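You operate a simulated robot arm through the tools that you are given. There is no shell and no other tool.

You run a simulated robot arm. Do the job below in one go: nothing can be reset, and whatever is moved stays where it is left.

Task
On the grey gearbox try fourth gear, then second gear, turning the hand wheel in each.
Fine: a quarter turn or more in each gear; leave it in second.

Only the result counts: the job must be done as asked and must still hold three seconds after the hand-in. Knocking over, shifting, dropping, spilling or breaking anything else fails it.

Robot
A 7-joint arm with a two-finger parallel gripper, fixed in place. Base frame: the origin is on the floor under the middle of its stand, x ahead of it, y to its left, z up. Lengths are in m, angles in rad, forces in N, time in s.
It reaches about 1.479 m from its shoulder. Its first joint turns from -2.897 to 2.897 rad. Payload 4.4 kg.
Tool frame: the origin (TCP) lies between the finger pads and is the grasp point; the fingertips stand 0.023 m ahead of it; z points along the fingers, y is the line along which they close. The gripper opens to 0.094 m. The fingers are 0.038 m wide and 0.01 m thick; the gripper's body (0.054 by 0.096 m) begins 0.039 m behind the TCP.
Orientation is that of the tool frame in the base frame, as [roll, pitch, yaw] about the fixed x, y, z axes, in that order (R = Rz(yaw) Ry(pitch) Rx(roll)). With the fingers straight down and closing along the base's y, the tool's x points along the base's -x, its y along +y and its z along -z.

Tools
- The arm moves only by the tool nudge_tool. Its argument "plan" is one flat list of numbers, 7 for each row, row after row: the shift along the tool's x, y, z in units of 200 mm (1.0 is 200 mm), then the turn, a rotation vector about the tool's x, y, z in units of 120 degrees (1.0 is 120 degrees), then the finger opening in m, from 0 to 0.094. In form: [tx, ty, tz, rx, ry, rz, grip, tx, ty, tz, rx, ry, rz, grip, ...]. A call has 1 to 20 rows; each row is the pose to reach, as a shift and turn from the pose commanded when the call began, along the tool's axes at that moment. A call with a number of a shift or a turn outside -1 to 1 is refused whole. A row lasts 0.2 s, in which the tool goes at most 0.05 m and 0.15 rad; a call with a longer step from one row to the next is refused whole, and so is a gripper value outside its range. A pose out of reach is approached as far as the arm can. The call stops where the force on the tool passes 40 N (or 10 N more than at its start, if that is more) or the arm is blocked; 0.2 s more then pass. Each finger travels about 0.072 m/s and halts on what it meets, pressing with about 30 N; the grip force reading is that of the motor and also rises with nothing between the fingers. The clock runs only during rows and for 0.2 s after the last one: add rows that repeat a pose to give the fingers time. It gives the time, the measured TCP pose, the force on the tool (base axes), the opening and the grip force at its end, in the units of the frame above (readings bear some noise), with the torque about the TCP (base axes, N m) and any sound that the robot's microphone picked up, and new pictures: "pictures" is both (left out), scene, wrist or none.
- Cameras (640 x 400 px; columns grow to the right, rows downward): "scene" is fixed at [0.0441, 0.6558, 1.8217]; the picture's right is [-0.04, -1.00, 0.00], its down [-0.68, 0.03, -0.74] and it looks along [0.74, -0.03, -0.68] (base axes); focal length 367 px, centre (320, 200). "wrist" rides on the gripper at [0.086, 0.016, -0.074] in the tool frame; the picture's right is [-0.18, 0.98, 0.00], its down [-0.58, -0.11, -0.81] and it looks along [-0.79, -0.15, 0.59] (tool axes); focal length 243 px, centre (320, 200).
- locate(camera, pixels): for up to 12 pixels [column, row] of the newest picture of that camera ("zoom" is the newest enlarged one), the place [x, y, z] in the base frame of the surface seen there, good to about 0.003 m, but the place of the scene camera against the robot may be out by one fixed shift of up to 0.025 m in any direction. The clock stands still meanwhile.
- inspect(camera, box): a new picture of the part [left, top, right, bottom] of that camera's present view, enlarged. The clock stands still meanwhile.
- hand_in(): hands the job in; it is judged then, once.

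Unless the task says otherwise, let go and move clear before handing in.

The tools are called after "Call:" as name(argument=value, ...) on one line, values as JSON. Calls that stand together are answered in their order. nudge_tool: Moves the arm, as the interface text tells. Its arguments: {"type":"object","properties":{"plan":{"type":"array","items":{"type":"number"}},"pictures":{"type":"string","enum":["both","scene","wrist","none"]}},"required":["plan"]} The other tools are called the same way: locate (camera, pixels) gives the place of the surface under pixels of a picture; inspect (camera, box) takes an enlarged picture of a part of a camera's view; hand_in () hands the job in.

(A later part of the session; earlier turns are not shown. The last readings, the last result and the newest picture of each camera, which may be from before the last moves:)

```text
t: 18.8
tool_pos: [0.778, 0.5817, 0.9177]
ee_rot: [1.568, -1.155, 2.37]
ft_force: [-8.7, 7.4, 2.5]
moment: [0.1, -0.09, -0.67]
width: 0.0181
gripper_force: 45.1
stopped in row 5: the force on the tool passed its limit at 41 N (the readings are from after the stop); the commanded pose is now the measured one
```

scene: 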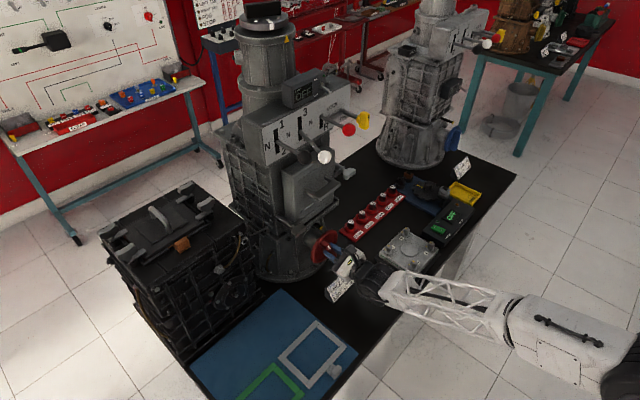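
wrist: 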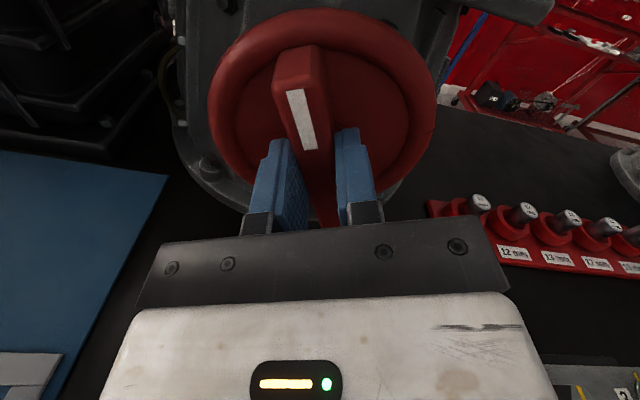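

The wheel turned about 23° and the output disc on top (scene (264,10)) turned with it, but a tight grip builds side force. I'll loosen to a 24 mm opening so the fingers drive the bar with some play, and continue turning.

Call:
nudge_tool(plan=[0, 0, 0, 0, 0, 0, 0.024, 0, 0, 0, 0, 0, 0, 0.024, 0, 0, 0, 0, 0, -0.05, 0.024, 0, 0, 0, 0, 0, -0.1, 0.024, 0, 0, 0, 0, 0, -0.15, 0.024, 0, 0, 0, 0, 0, -0.2, 0.024, 0, 0, 0, 0, 0, -0.25, 0.024, 0, 0, 0, 0, 0, -0.3, 0.024])

```text
t: 20.6
tool_pos: [0.778, 0.5813, 0.9173]
ee_rot: [1.572, -0.525, 2.369]
ft_force: [-5.4, 1.8, -3.9]
moment: [0.03, 0.15, -0.01]
width: 0.0269
gripper_force: 3.1
```

scene: 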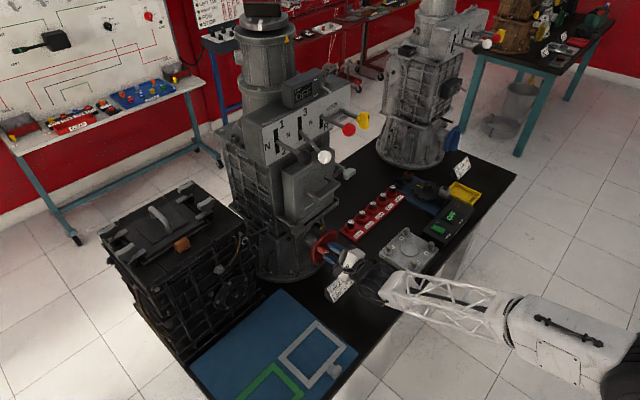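
wrist: 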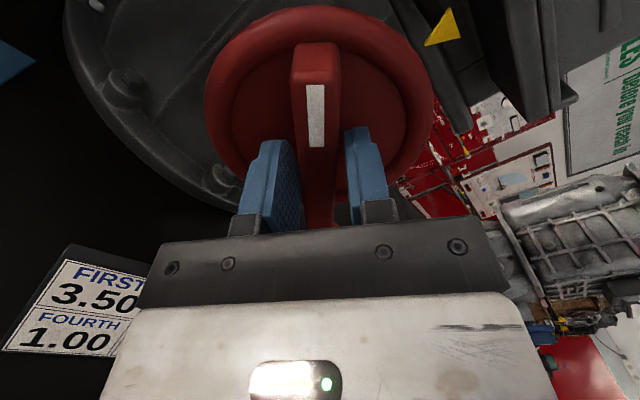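

The loose grip works: low force, with the tool turned about 59° so far. I'll continue another 62° to pass a quarter turn with margin.

Call:
nudge_tool(plan=[0, 0, 0, 0, 0, -0.05, 0.024, 0, 0, 0, 0, 0, -0.1, 0.024, 0, 0, 0, 0, 0, -0.15, 0.024, 0, 0, 0, 0, 0, -0.2, 0.024, 0, 0, 0, 0, 0, -0.25, 0.024, 0, 0, 0, 0, 0, -0.3, 0.024, 0, 0, 0, 0, 0, -0.35, 0.024, 0, 0, 0, 0, 0, -0.4, 0.024, 0, 0, 0, 0, 0, -0.45, 0.024, 0, 0, 0, 0, 0, -0.5, 0.024, 0, 0, 0, 0, 0, -0.52, 0.024])

```text
t: 23.0
tool_pos: [0.7787, 0.5791, 0.9168]
ee_rot: [1.572, 0.565, 2.366]
ft_force: [1.6, 2.0, -5.9]
moment: [-0.03, 0.2, 0.04]
width: 0.0261
gripper_force: 2.6
```

scene: 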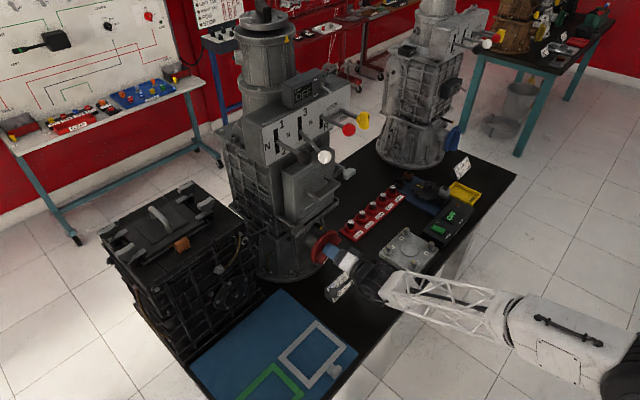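
wrist: 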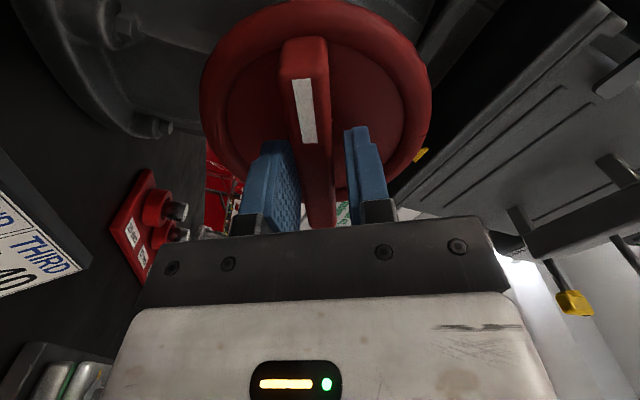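

The tool has turned about 122° in total with the bar still between the fingers, so the wheel is past a quarter turn. I'll check the output disc on top before letting go.

Call:
inspect(camera="scene", box=[220, 0, 380, 100])

Call:
inspect(camera="scene", box=[260, 200, 400, 310])

```text
4.00 times, centred on (300, 50) of scene
```

zoom: 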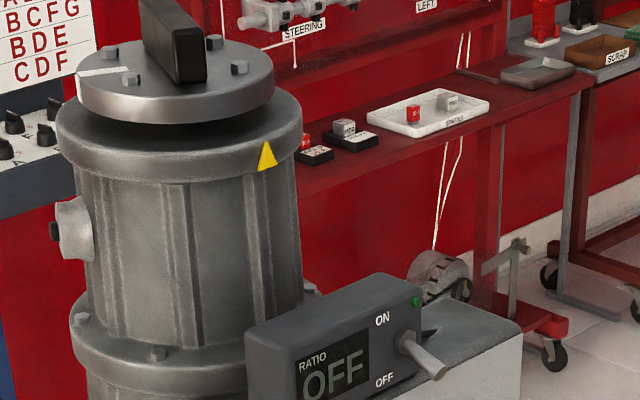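

```text
3.64 times, centred on (330, 255) of scene
```

zoom: 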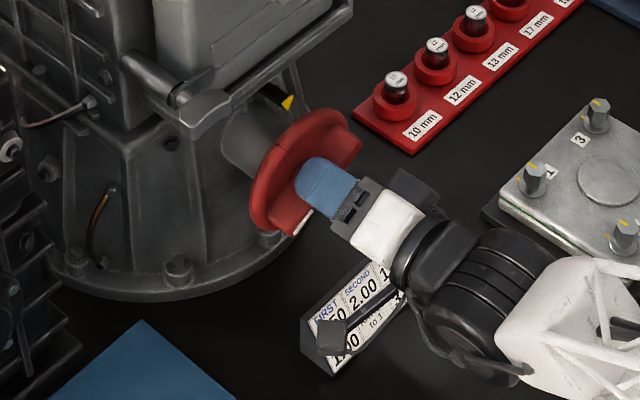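

The output disc's white mark swung about 115–120°, matching a 1:1 fourth gear and more than a quarter turn. I'll open, back straight out, and turn the tool back so the fingers close vertically.

Call:
nudge_tool(plan=[0, 0, 0, 0, 0, 0, 0.05, 0, 0, 0, 0, 0, 0, 0.05, 0, 0, -0.1, 0, 0, 0, 0.05, 0, 0, -0.3, 0, 0, 0, 0.05, 0, 0, -0.5, 0, 0, 0, 0.05, 0, 0, -0.73, 0, 0, 0, 0.06, 0, 0, -0.75, 0, 0, 0.066, 0.06, 0, 0, -0.75, 0, 0, 0.132, 0.06, 0, 0, -0.75, 0, 0, 0.198, 0.06, 0, 0, -0.75, 0, 0, 0.265, 0.06])

```text
t: 25.2
tool_pos: [0.6735, 0.4728, 0.9168]
ee_rot: [1.572, 0.005, 2.367]
ft_force: [-0.2, 0.2, 0.9]
moment: [-0.01, -0.01, 0.02]
width: 0.06
gripper_force: 0.1
```

scene: 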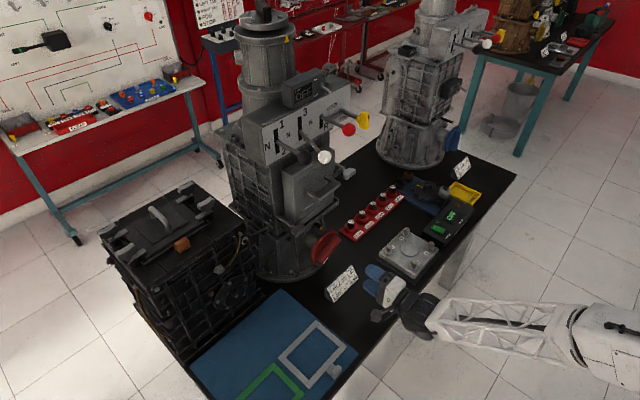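
wrist: 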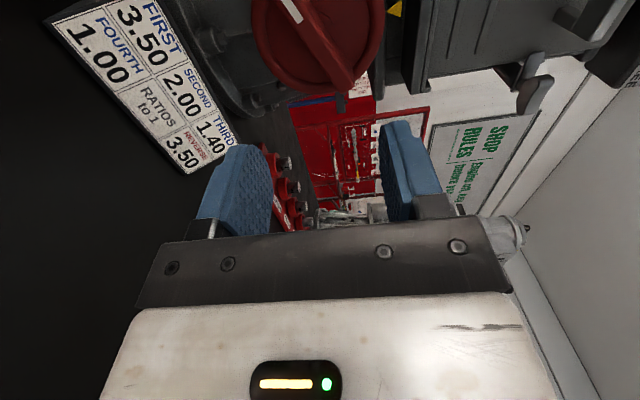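

The TCP is clear at (0.6735, 0.4728, 0.917) with the fingers closing vertically again. I'll rise toward the lever level in two legs.

Call:
nudge_tool(plan=[0.04, 0.2, 0, 0, 0, 0, 0.06, 0.08, 0.4, 0, 0, 0, 0, 0.06, 0.12, 0.6, 0, 0, 0, 0, 0.06, 0.16, 0.8, 0, 0, 0, 0, 0.06, 0.2, 0.95, 0, 0, 0, 0, 0.06], pictures="none")

Call:
nudge_tool(plan=[0, 0.2, 0, 0, 0, 0, 0.06, 0, 0.4, 0, 0, 0, 0, 0.06, 0, 0.6, 0, 0, 0, 0, 0.06, 0, 0.8, 0, 0, 0, 0, 0.06, 0, 0.93, 0, 0, 0, 0, 0.06, 0, 0.93, 0.15, 0, 0, 0, 0.06])

```text
t: 26.4
tool_pos: [0.6432, 0.5029, 1.1077]
ee_rot: [1.573, 0.006, 2.366]
ft_force: [-0.5, 0.1, 0.0]
moment: [0.01, -0.06, 0.01]
width: 0.06
gripper_force: 0.1
```

```text
t: 27.8
tool_pos: [0.6631, 0.5239, 1.2936]
ee_rot: [1.571, 0.006, 2.368]
ft_force: [0.2, 0.3, 0.4]
moment: [0.01, 0.01, 0.01]
width: 0.06
gripper_force: 0.0
```

scene: 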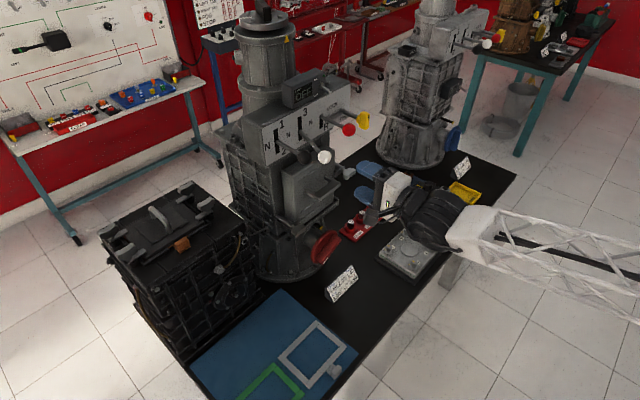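
wrist: 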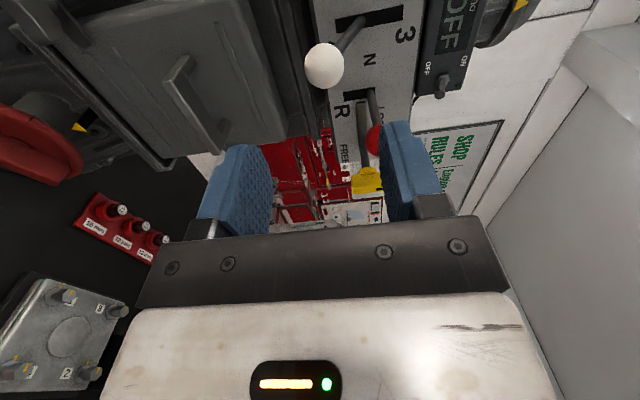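

I'm level with the white knob (wrist pixel (325,65)). I'll measure it before straddling it.

Call:
locate(camera="wrist", pixels=[[325, 65], [325, 72], [315, 60], [350, 38]])

```text
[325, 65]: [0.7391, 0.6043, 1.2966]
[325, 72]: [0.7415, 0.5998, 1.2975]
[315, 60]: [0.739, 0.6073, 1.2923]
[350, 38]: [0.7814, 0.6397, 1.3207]
```

The knob's centre is at about (0.754, 0.610, 1.2956). I'll slide the open fingers around it and narrow them to 40 mm.

Call:
nudge_tool(plan=[-0.008, 0.002, 0.15, 0, 0, 0, 0.06, -0.016, 0.004, 0.3, 0, 0, 0, 0.06, -0.023, 0.005, 0.42, 0, 0, 0, 0.06, -0.023, 0.005, 0.52, 0, 0, 0, 0.06, -0.023, 0.005, 0.578, 0, 0, 0, 0.06, -0.023, 0.005, 0.578, 0, 0, 0, 0.042, -0.023, 0.005, 0.578, 0, 0, 0, 0.04])

```text
t: 29.4
tool_pos: [0.7478, 0.6045, 1.2943]
ee_rot: [1.57, 0.006, 2.367]
ft_force: [-0.8, -0.4, 0.0]
moment: [-0.02, 0.0, 0.03]
width: 0.0401
gripper_force: 0.1
```

scene: 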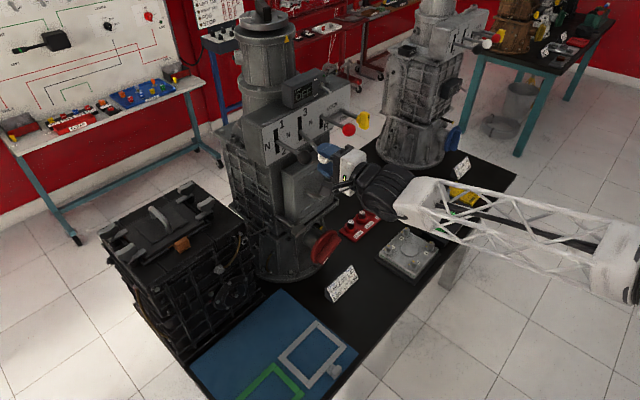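
wrist: 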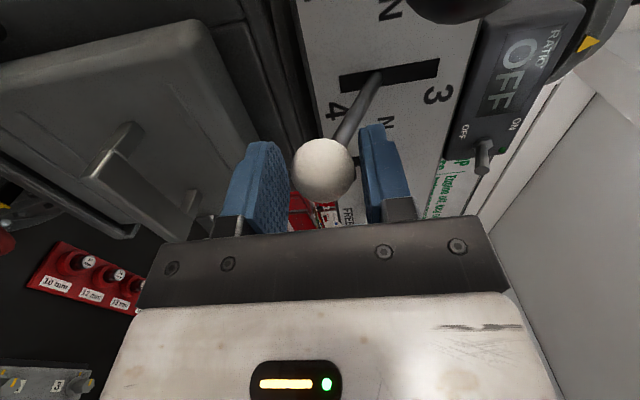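

The white knob is held loosely between the fingers at (323,170). I'll lift it about 50 mm back toward neutral in small steps.

Call:
nudge_tool(plan=[0, 0.03, 0, 0, 0, 0, 0.04, 0, 0.06, 0, 0, 0, 0, 0.04, 0, 0.09, 0, 0, 0, 0, 0.04, 0, 0.12, 0, 0, 0, 0, 0.04, 0, 0.15, 0, 0, 0, 0, 0.04, 0, 0.18, 0, 0, 0, 0, 0.04, 0, 0.21, 0, 0, 0, 0, 0.04, 0, 0.23, 0, 0, 0, 0, 0.04, 0, 0.248, 0, 0, 0, 0, 0.04])

```text
t: 31.4
tool_pos: [0.7465, 0.6042, 1.3438]
ee_rot: [1.57, 0.007, 2.367]
ft_force: [-0.4, -0.2, -0.3]
moment: [0.02, 0.0, 0.01]
width: 0.0402
gripper_force: 0.1
```

scene: 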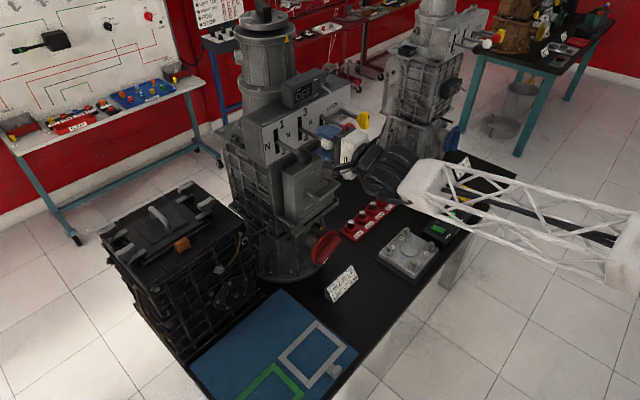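
wrist: 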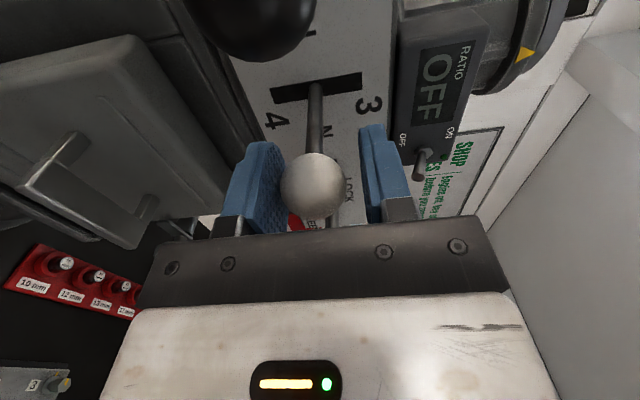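

The knob is back up at (312,185). I'll measure it against the black knob's neutral height before letting go.

Call:
locate(camera="wrist", pixels=[[312, 185], [316, 120], [316, 100], [275, 93], [360, 80]])

Call:
inspect(camera="wrist", box=[230, 60, 400, 230])

```text
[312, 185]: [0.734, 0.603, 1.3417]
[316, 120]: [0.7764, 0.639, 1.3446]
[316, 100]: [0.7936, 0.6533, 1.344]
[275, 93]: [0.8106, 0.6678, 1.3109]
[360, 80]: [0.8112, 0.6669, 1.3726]
```

```text
2.35 times, centred on (315, 145) of wrist
```

zoom: 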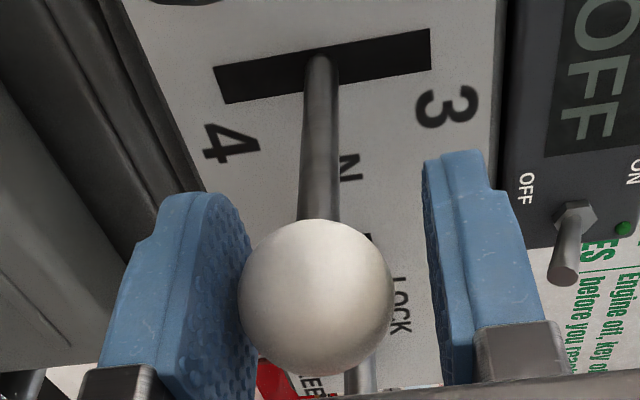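

The lever still slopes about 3° down (knob 1.340 against neutral 1.343). I'll lift 3 mm more to centre it, then open and back out.

Call:
nudge_tool(plan=[0, 0.008, 0, 0, 0, 0, 0.04, 0, 0.016, 0, 0, 0, 0, 0.04, 0, 0.016, 0, 0, 0, 0, 0.05, 0, 0.008, 0, 0, 0, 0, 0.06, 0, 0.005, -0.1, 0, 0, 0, 0.06, 0, 0.0, -0.25, 0, 0, 0, 0.06, 0, 0.0, -0.45, 0, 0, 0, 0.06])

```text
t: 33.0
tool_pos: [0.6836, 0.5405, 1.343]
ee_rot: [1.571, 0.008, 2.366]
ft_force: [0.1, 0.5, -0.5]
moment: [-0.01, 0.0, 0.02]
width: 0.0598
gripper_force: 0.0
```

scene: 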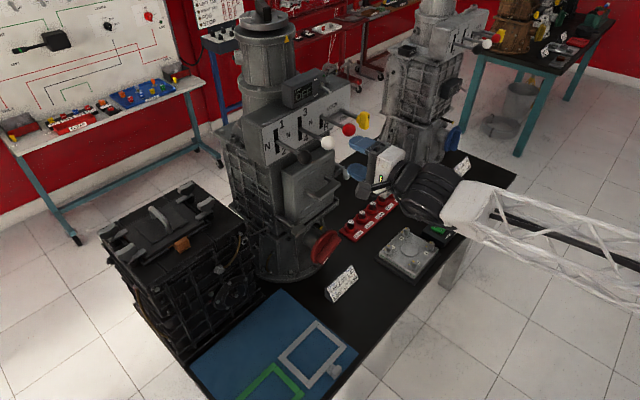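
wrist: 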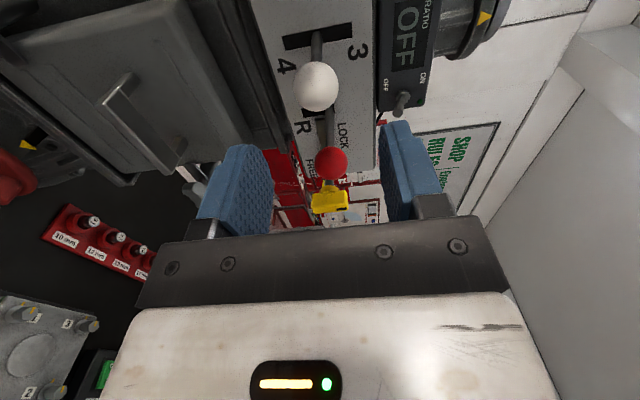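

Call:
inspect(camera="scene", box=[240, 80, 380, 190])

Call:
locate(camera="wrist", pixels=[[315, 84], [332, 162], [315, 40], [317, 52]])

Call:
locate(camera="scene", pixels=[[304, 156], [328, 143], [348, 130]])

```text
3.64 times, centred on (310, 135) of scene
```

zoom: 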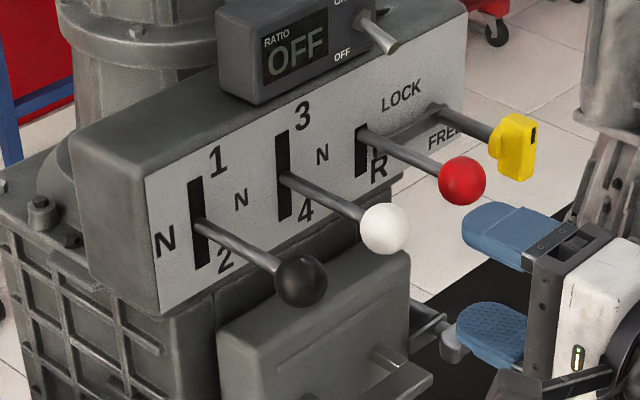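

```text
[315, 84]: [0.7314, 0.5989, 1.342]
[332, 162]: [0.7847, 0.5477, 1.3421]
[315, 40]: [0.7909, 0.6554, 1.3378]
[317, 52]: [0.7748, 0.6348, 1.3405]
```

```text
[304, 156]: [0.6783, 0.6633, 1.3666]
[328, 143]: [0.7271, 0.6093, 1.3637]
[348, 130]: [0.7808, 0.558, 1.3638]
```

The white lever is back at neutral, parallel to the others, with its ball at scene (328,143) as at the start. Now I'll shift 72 mm left, in front of the black knob.

Call:
nudge_tool(plan=[0.12, 0, 0, 0, 0, 0, 0.06, 0.24, 0, 0, 0, 0, 0, 0.06, 0.3615, 0, 0, 0, 0, 0, 0.06])

```text
t: 33.8
tool_pos: [0.6311, 0.5914, 1.3434]
ee_rot: [1.572, 0.006, 2.368]
ft_force: [-0.6, 0.4, 0.3]
moment: [0.03, -0.01, -0.01]
width: 0.06
gripper_force: 0.0
```

scene: 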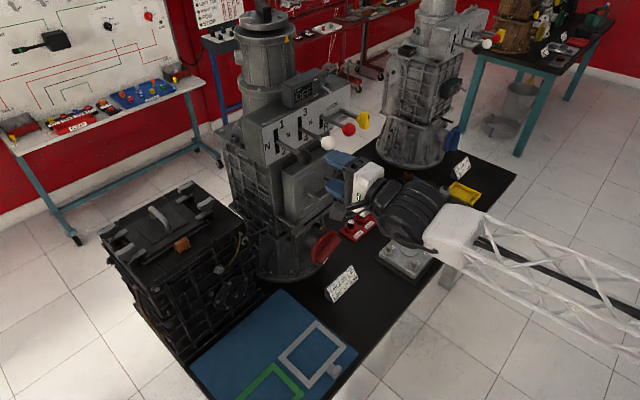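
wrist: 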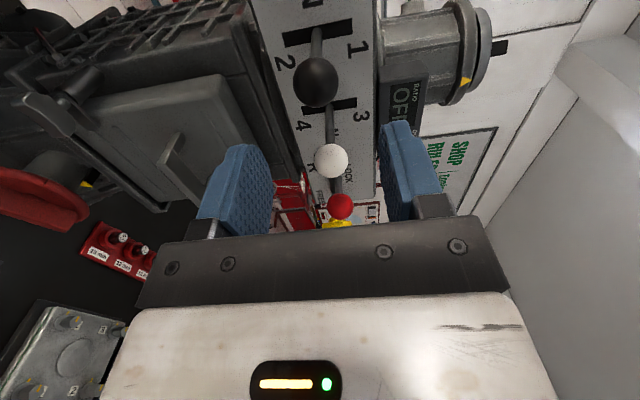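

The black knob (wrist (316,80)) lines up just as the white one did. I'll advance around it and narrow the fingers.

Call:
nudge_tool(plan=[0, 0, 0.12, 0, 0, 0, 0.06, 0, 0, 0.24, 0, 0, 0, 0.06, 0, 0, 0.34, 0, 0, 0, 0.06, 0, 0, 0.43, 0, 0, 0, 0.06, 0, 0, 0.43, 0, 0, 0, 0.042, 0, 0, 0.43, 0, 0, 0, 0.042])

```text
t: 35.2
tool_pos: [0.6931, 0.6502, 1.3434]
ee_rot: [1.569, 0.008, 2.367]
ft_force: [0.1, 0.0, 0.5]
moment: [-0.01, -0.01, -0.01]
width: 0.0421
gripper_force: 0.0
```

scene: 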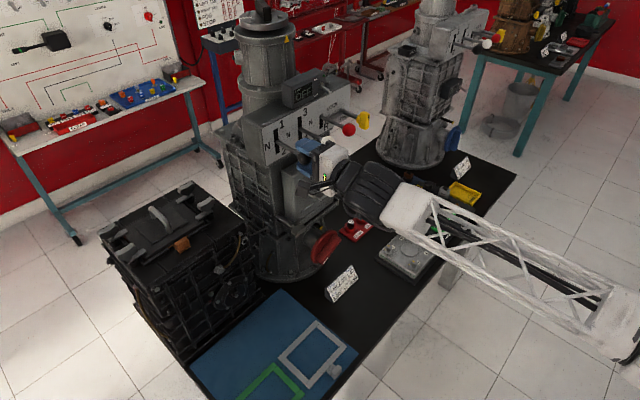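
wrist: 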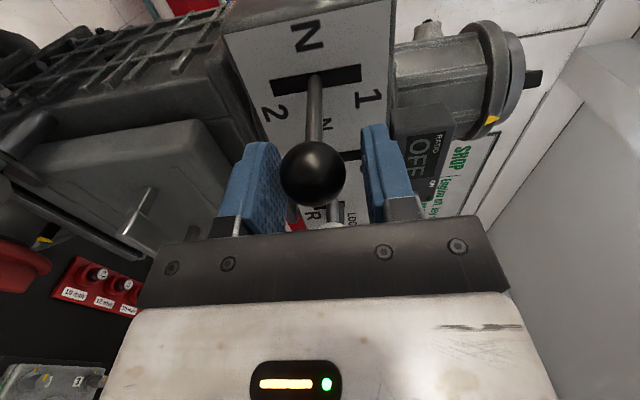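

The black knob sits between the fingers at (313,173). I'll push it down to second in steps, just to the stop.

Call:
nudge_tool(plan=[0, -0.03, 0, 0, 0, 0, 0.042, 0, -0.06, 0, 0, 0, 0, 0.042, 0, -0.09, 0, 0, 0, 0, 0.042, 0, -0.12, 0, 0, 0, 0, 0.042, 0, -0.15, 0, 0, 0, 0, 0.042, 0, -0.18, 0, 0, 0, 0, 0.042, 0, -0.21, 0, 0, 0, 0, 0.042, 0, -0.24, 0, 0, 0, 0, 0.042, 0, -0.265, 0, 0, 0, 0, 0.042, 0, -0.285, 0, 0, 0, 0, 0.042, 0, -0.3, 0, 0, 0, 0, 0.042, 0, -0.315, 0, 0, 0, 0, 0.042, 0, -0.33, 0, 0, 0, 0, 0.042])

```text
t: 38.2
tool_pos: [0.6927, 0.6516, 1.2867]
ee_rot: [1.561, 0.009, 2.373]
ft_force: [-5.8, -5.7, 18.2]
moment: [0.41, -0.33, -0.02]
width: 0.05
gripper_force: 9.3
stopped in row 13: the force on the tool passed its limit at 40 N (the readings are from after the stop); the commanded pose is now the measured one
```

scene: 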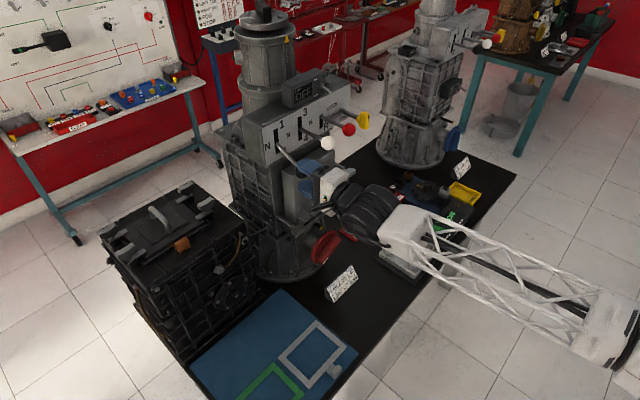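
wrist: 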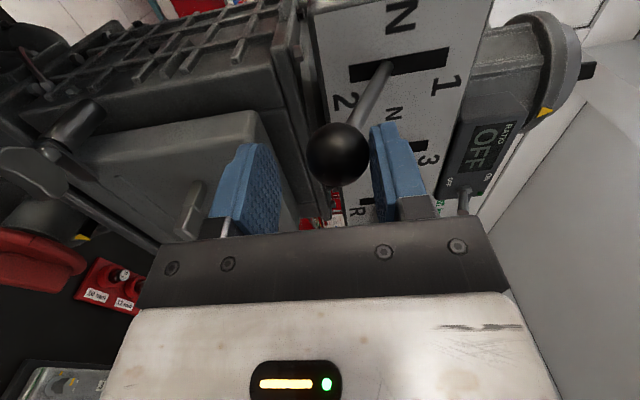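

The black lever reached the same hard stop (TCP 1.2867), so it's in second. I'll ease off, open and back out.

Call:
nudge_tool(plan=[0, 0.015, 0, 0, 0, 0, 0.06, 0, 0.025, 0, 0, 0, 0, 0.07, 0, 0.025, -0.1, 0, 0, 0, 0.07, 0, 0.025, -0.25, 0, 0, 0, 0.07, 0, 0.025, -0.45, 0, 0, 0, 0.07, 0, 0.025, -0.65, 0, 0, 0, 0.07])

```text
t: 39.6
tool_pos: [0.6022, 0.557, 1.2876]
ee_rot: [1.568, 0.006, 2.375]
ft_force: [-0.4, 0.0, 0.0]
moment: [0.0, 0.0, 0.01]
width: 0.0701
gripper_force: 0.2
```

scene: 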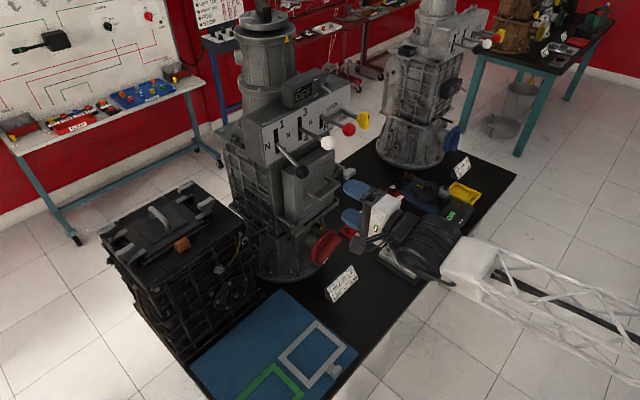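
wrist: 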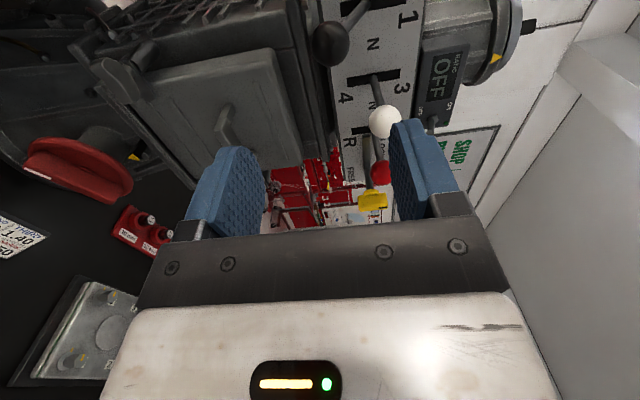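

The black lever stays down at scene (301,171) and white is still in neutral. I'll move right and down to the wheel standoff in two legs.

Call:
nudge_tool(plan=[-0.11, -0.185, 0, 0, 0, 0, 0.06, -0.22, -0.37, 0, 0, 0, 0, 0.06, -0.33, -0.555, 0, 0, 0, 0, 0.06, -0.44, -0.74, 0, 0, 0, 0, 0.06, -0.545, -0.925, 0, 0, 0, 0, 0.06], pictures="scene")

Call:
inspect(camera="scene", box=[240, 80, 380, 190])

```text
t: 40.8
tool_pos: [0.6804, 0.4824, 1.101]
ee_rot: [1.567, 0.005, 2.373]
ft_force: [0.9, 0.2, 0.8]
moment: [0.0, 0.01, 0.02]
width: 0.0598
gripper_force: 0.0
```

scene: 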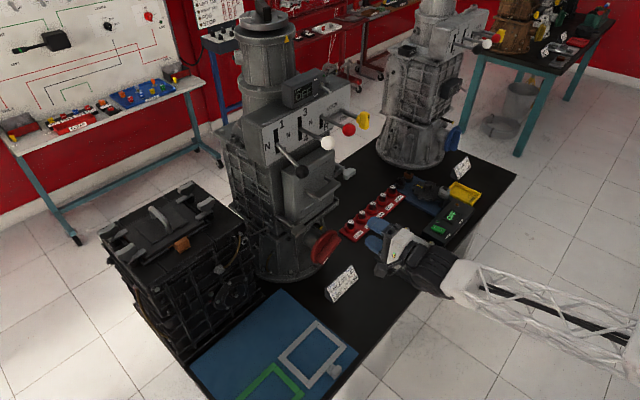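

```text
3.64 times, centred on (310, 135) of scene
```

zoom: 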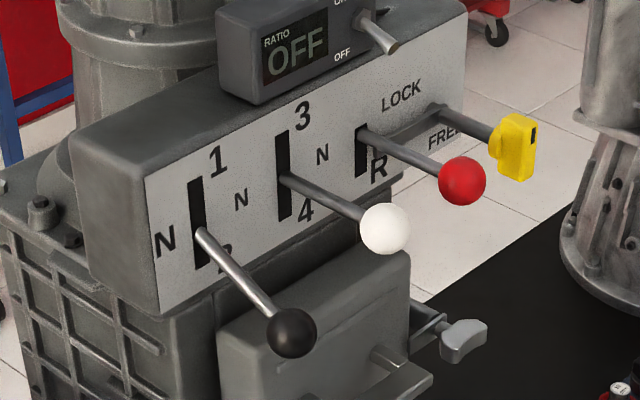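

The zoom confirms black at 2 and white at neutral. I'll continue down to wheel height.

Call:
nudge_tool(plan=[0, -0.2, 0, 0, 0, 0, 0.05, 0, -0.4, 0, 0, 0, 0, 0.05, 0, -0.6, 0, 0, 0, 0, 0.05, 0, -0.8, 0, 0, 0, 0, 0.05, 0, -0.92, 0, 0, 0, 0, 0.05])

```text
t: 42.0
tool_pos: [0.6834, 0.4822, 0.9183]
ee_rot: [1.568, 0.008, 2.375]
ft_force: [-0.2, -0.3, -0.4]
moment: [-0.04, 0.03, 0.03]
width: 0.0499
gripper_force: 0.1
```

scene: 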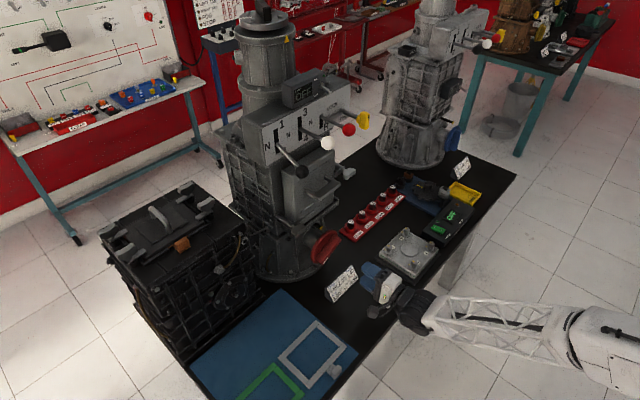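
wrist: 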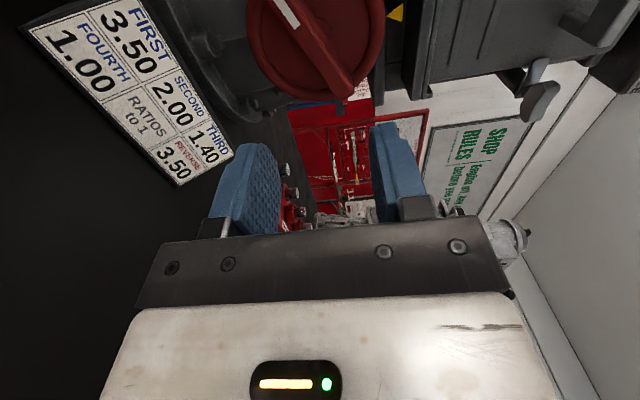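

I'm at wheel height with the bar slanted from (285,10) to (345,88). I'll measure its angle.

Call:
inspect(camera="wrist", box=[230, 0, 400, 120])

Call:
locate(camera="wrist", pixels=[[287, 10], [300, 28], [315, 48], [330, 70], [338, 82], [320, 72], [340, 65], [300, 45], [318, 30], [345, 85], [330, 92], [275, 5]])

```text
3.33 times, centred on (315, 60) of wrist
```

zoom: 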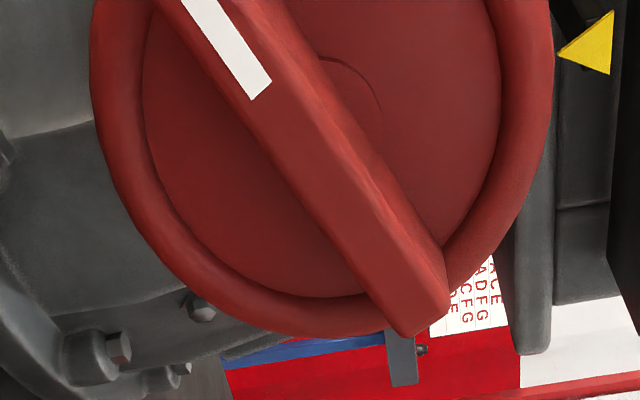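

```text
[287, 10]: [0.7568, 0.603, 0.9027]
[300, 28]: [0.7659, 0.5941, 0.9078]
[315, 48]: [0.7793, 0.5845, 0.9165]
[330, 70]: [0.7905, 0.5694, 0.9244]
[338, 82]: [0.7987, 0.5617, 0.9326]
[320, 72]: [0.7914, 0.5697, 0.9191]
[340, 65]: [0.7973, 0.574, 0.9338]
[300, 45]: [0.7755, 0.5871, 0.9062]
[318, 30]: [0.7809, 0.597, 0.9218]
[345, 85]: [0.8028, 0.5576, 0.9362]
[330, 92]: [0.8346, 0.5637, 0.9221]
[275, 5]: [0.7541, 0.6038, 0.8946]
```

The bar lies 27° below horizontal on its marked end, so the wheel turned about 117° in fourth, and its centre is at u≈0.141, z≈0.919. I'll rotate the tool 27° to line up with the bar and correct the 1° yaw.

Call:
nudge_tool(plan=[0, 0, 0, 0, -0.0023, -0.057, 0.05, 0, 0, 0, 0, -0.0046, -0.114, 0.05, 0, 0, 0, 0, -0.0069, -0.171, 0.05, 0, 0, 0, 0, -0.0092, -0.228, 0.05])

```text
t: 43.0
tool_pos: [0.6841, 0.4808, 0.918]
ee_rot: [1.561, 0.486, 2.351]
ft_force: [-0.6, 0.1, -0.1]
moment: [0.03, 0.01, 0.0]
width: 0.05
gripper_force: 0.1
```

scene: 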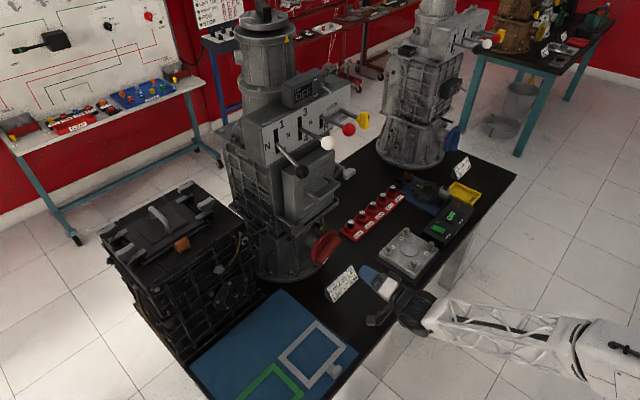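
wrist: 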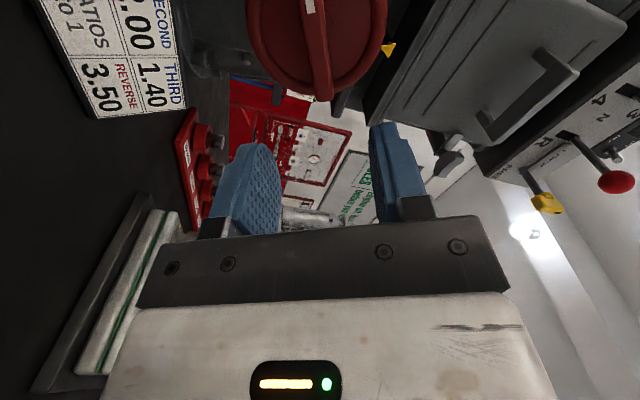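

The tool is lined up with the bar and the card is safely below. I'll advance 135 mm to straddle the bar and narrow to 24 mm.

Call:
nudge_tool(plan=[0.004, 0.002, 0.2, 0, 0, 0, 0.05, 0.008, 0.004, 0.38, 0, 0, 0, 0.05, 0.0125, 0.006, 0.52, 0, 0, 0, 0.05, 0.0125, 0.006, 0.62, 0, 0, 0, 0.05, 0.0125, 0.006, 0.675, 0, 0, 0, 0.05, 0.0125, 0.006, 0.675, 0, 0, 0, 0.03, 0.0125, 0.006, 0.675, 0, 0, 0, 0.024, 0.0125, 0.006, 0.675, 0, 0, 0, 0.024])

```text
t: 44.8
tool_pos: [0.7784, 0.5785, 0.92]
ee_rot: [1.564, 0.485, 2.363]
ft_force: [2.4, -0.9, -2.1]
moment: [0.02, 0.09, -0.03]
width: 0.0255
gripper_force: 1.8
```

scene: 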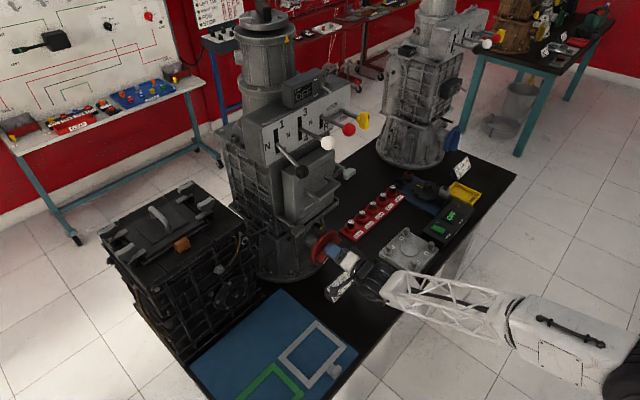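
wrist: 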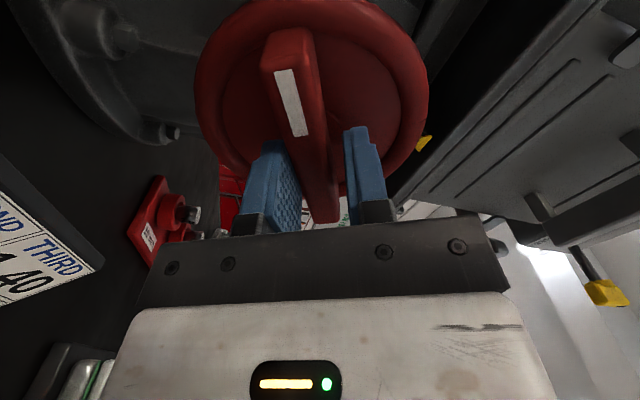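

The bar is between the fingers (25 mm opening, low force). Now I'll turn it clockwise in second gear in small steps.

Call:
nudge_tool(plan=[0, 0, 0, 0, 0, 0.05, 0.024, 0, 0, 0, 0, 0, 0.1, 0.024, 0, 0, 0, 0, 0, 0.15, 0.024, 0, 0, 0, 0, 0, 0.2, 0.024, 0, 0, 0, 0, 0, 0.25, 0.024, 0, 0, 0, 0, 0, 0.3, 0.024, 0, 0, 0, 0, 0, 0.35, 0.024, 0, 0, 0, 0, 0, 0.4, 0.024])

```text
t: 46.0
tool_pos: [0.7681, 0.568, 0.9414]
ee_rot: [1.546, -0.001, 2.364]
ft_force: [14.0, 8.6, 26.0]
moment: [0.46, -0.51, -0.06]
width: 0.013
gripper_force: 0.0
out of reach, approached as far as the arm can: row 1, 2, 3, 5
stopped in row 5: the force on the tool passed its limit at 101 N (the readings are from after the stop); the commanded pose is now the measured one
```

scene: 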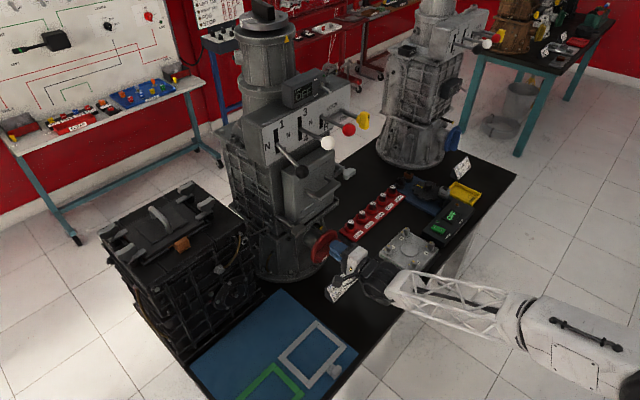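
wrist: 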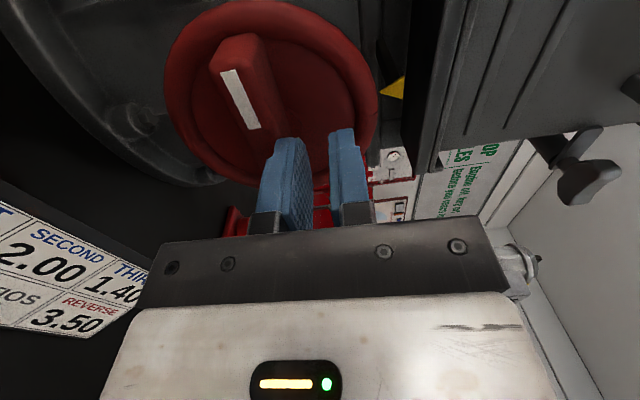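

The arm lost its path here: IK reported "out of reach", the tool moved up and back to (0.768, 0.568, 0.941), and the fingers came off the bar with a 101 N peak. I'll check the state before moving.

Call:
inspect(camera="wrist", box=[150, 0, 410, 240])

Call:
inspect(camera="scene", box=[260, 200, 400, 310])

Call:
inspect(camera="scene", box=[220, 0, 380, 190])

Call:
locate(camera="wrist", pixels=[[225, 60], [240, 95], [252, 125], [262, 145], [245, 45], [275, 120], [310, 150], [185, 120], [370, 60], [290, 150], [320, 165], [350, 150]])

```text
1.67 times, centred on (280, 120) of wrist
```

zoom: 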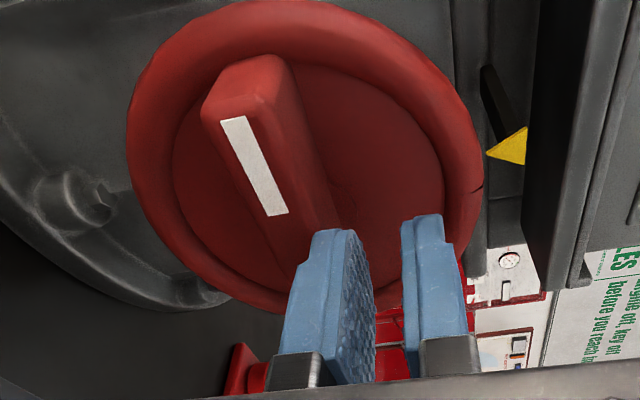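

```text
3.64 times, centred on (330, 255) of scene
```

zoom: 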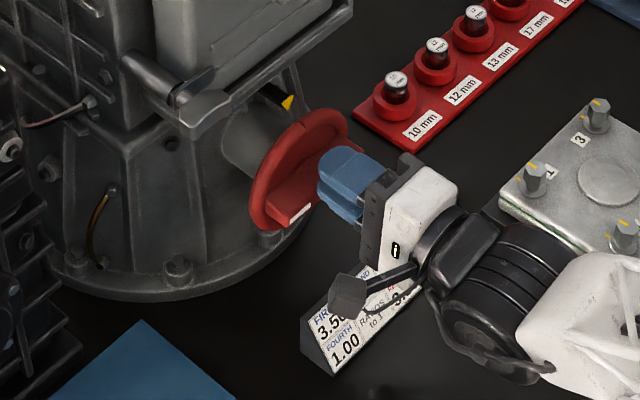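

```text
2.11 times, centred on (300, 95) of scene
```

zoom: 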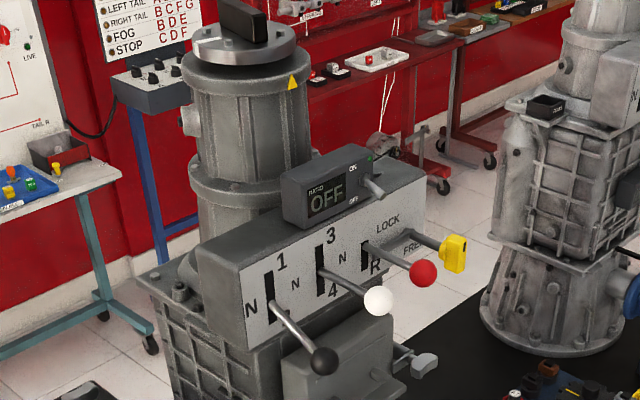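

```text
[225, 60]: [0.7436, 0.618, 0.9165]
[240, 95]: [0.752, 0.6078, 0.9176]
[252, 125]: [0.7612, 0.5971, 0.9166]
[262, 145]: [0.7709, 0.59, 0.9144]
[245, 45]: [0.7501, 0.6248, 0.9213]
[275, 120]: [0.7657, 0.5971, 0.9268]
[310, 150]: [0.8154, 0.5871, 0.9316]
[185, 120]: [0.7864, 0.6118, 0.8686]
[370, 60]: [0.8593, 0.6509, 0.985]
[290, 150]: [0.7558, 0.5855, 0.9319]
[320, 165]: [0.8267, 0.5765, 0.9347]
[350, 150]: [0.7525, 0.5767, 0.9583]
```

The bar is now horizontal (z≈0.917 along its length), so the wheel has turned only about 27° in second, and the fingers rest just above the bar. The levers are unchanged: black in 2, white in N. I'll lift slightly and back out.

Call:
nudge_tool(plan=[0, 0.015, -0.02, 0, 0, 0, 0.02, 0, 0.03, -0.08, 0, 0, 0, 0.02, 0, 0.03, -0.2, 0, 0, 0, 0.02, 0, 0.03, -0.4, 0, 0, 0, 0.02])

```text
t: 47.0
tool_pos: [0.7116, 0.5107, 0.9396]
ee_rot: [1.555, -0.001, 2.365]
ft_force: [-0.2, 0.1, -0.1]
moment: [-0.02, 0.0, 0.01]
width: 0.0199
gripper_force: 0.0
```

scene: 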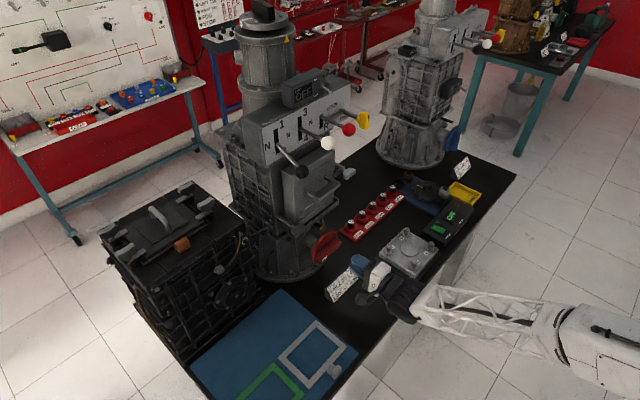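
wrist: 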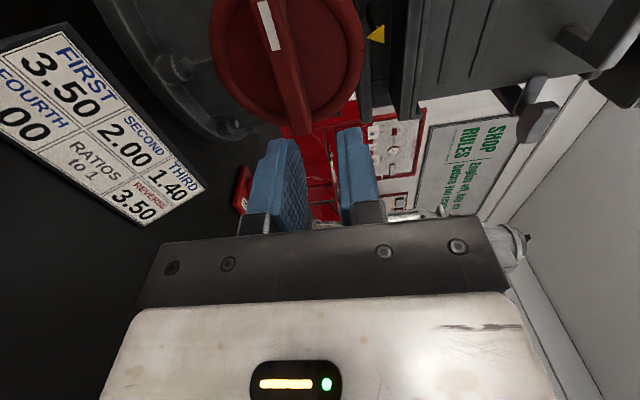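

I'm clear of the wheel, with the bar visible from (265,10) to (300,130). I'll measure its exact angle now.

Call:
locate(camera="wrist", pixels=[[265, 20], [275, 50], [283, 75], [292, 100], [300, 125], [290, 70], [275, 78], [240, 110], [350, 90], [345, 5], [222, 30], [305, 115]])

Call:
inspect(camera="wrist", box=[200, 0, 390, 150])

```text
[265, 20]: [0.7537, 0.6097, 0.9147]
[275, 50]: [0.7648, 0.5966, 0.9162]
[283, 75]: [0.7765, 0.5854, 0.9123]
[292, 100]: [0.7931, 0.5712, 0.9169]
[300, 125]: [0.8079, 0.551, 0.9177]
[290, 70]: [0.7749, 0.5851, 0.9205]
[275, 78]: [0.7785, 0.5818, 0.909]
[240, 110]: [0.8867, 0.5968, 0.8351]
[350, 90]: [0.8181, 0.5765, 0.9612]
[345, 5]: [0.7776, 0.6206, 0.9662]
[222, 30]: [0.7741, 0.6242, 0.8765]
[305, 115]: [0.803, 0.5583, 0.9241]
```

```text
2.67 times, centred on (295, 75) of wrist
```

zoom: 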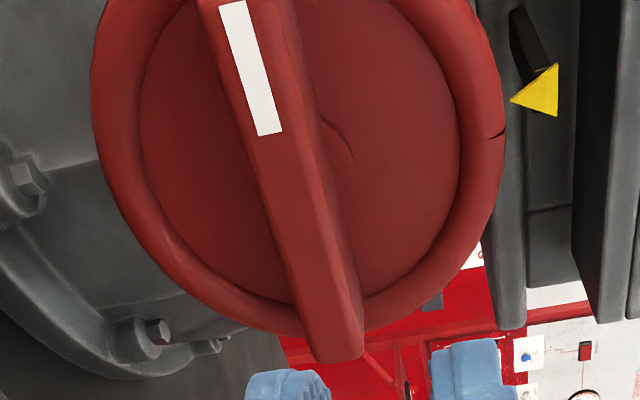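

The bar is level, with its marked end pointing left, so the wheel has turned about 25° of the 90° needed in second. I suspect the tool axis is nearly aligned with the forearm, which is a wrist singularity. I'll measure the forearm's direction to check.

Call:
locate(camera="scene", pixels=[[405, 300], [395, 315], [430, 290], [425, 312], [540, 312], [535, 335], [580, 320], [630, 340], [375, 285], [385, 275], [357, 265], [367, 299]])

Call:
inspect(camera="scene", box=[320, 230, 640, 400])

```text
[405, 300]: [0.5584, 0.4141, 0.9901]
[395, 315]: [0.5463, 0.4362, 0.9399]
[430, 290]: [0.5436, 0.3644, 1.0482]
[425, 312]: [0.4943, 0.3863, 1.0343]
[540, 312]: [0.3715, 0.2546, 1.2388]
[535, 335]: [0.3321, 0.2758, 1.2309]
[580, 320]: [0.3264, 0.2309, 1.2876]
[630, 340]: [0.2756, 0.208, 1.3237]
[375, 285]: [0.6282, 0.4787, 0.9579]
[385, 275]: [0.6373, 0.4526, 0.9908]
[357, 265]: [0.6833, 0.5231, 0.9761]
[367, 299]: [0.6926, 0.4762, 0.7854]
```

```text
2.00 times, centred on (480, 315) of scene
```

zoom: 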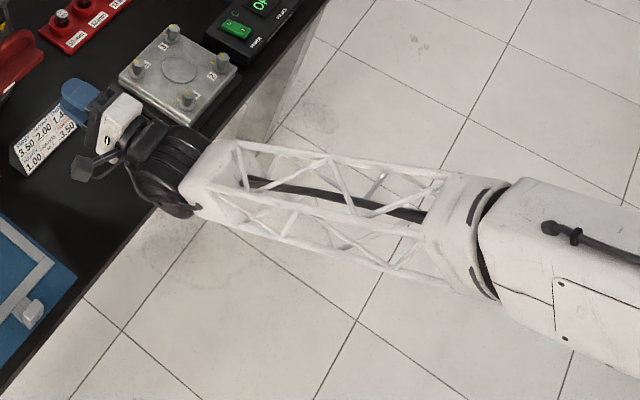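

The forearm slopes about 42° down, so a level tool has to bend upward almost to a wrist joint's limit, which explains the lost path. I'll tilt the tool about 20° down and push the bar's left end upward with closed fingers instead. First I'll check the card's top height for clearance.

Call:
locate(camera="wrist", pixels=[[96, 12], [125, 55], [150, 95], [180, 140], [203, 182], [140, 220], [60, 60], [93, 5], [207, 185]])

```text
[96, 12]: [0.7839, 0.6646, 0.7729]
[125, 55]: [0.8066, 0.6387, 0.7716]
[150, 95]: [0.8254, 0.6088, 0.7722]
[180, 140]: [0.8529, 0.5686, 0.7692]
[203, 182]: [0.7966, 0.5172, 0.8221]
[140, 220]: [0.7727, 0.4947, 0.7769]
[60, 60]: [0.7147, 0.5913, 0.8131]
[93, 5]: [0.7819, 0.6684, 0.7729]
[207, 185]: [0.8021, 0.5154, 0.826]
```

The card's top is at about 0.826, so there's clearance of 25 mm or more. I'll tilt and yaw the tool and move to the standoff below and in front of the bar's left end, fingers closed.

Call:
nudge_tool(plan=[0.035, -0.055, 0.015, 0.035, 0.0108, -0.002, 0.0, 0.07, -0.11, 0.03, 0.07, 0.0216, -0.004, 0.0, 0.106, -0.165, 0.045, 0.105, 0.0324, -0.006, 0.0, 0.141, -0.22, 0.06, 0.14, 0.0432, -0.008, 0.0, 0.1765, -0.274, 0.0755, 0.174, 0.054, -0.01, 0.0])

```text
t: 48.2
tool_pos: [0.6975, 0.5455, 0.8847]
ee_rot: [1.918, -0.001, 2.478]
ft_force: [-0.6, 0.4, 0.7]
moment: [-0.03, 0.0, -0.02]
width: 0.0
gripper_force: 29.9
```

scene: 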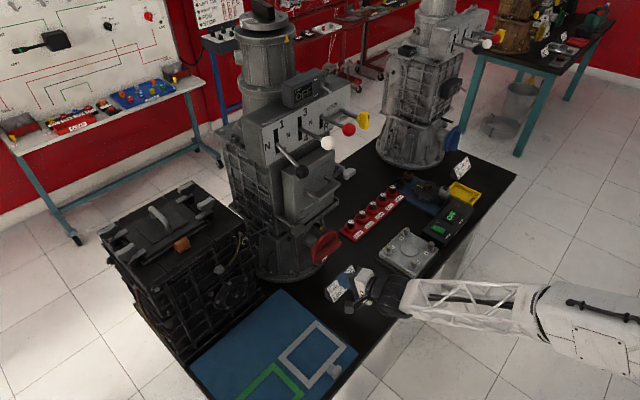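
wrist: 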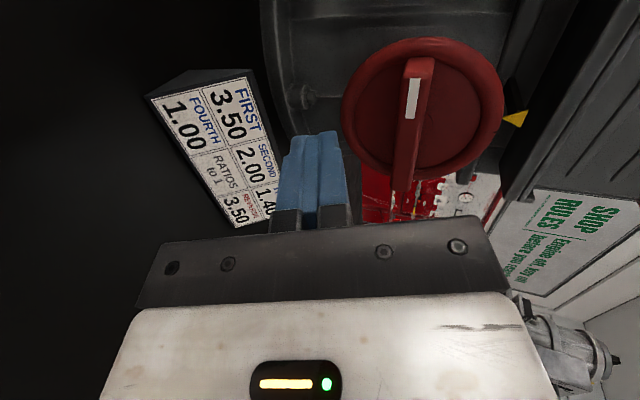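

The tilted pose was reached cleanly, with the closed fingers below and to the left of the bar at (412,110). I'll advance horizontally 74 mm so the tips go under the bar's left end.

Call:
nudge_tool(plan=[-0.01, 0.031, 0.0865, 0, 0, 0, 0.0, -0.02, 0.063, 0.173, 0, 0, 0, 0.0, -0.03, 0.094, 0.26, 0, 0, 0, 0.0, -0.0405, 0.1255, 0.346, 0, 0, 0, 0.0])

```text
t: 49.2
tool_pos: [0.7473, 0.5999, 0.8841]
ee_rot: [1.919, -0.002, 2.477]
ft_force: [-0.1, 0.1, 0.1]
moment: [0.01, -0.01, 0.0]
width: 0.0001
gripper_force: 30.1
```

scene: 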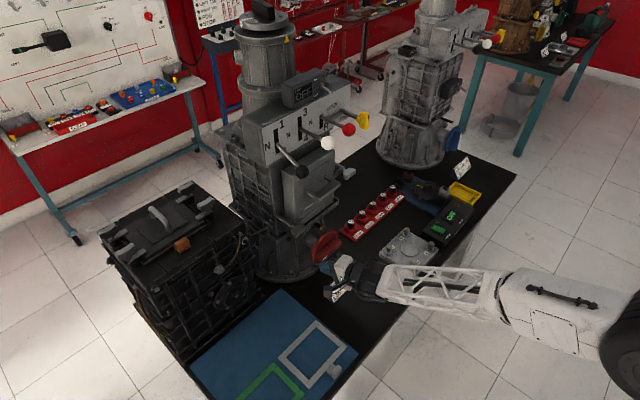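
wrist: 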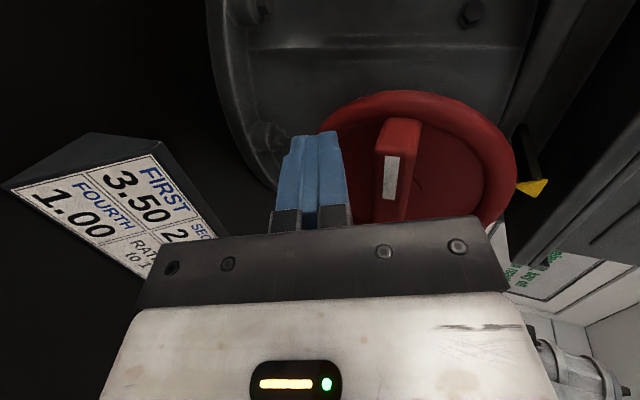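

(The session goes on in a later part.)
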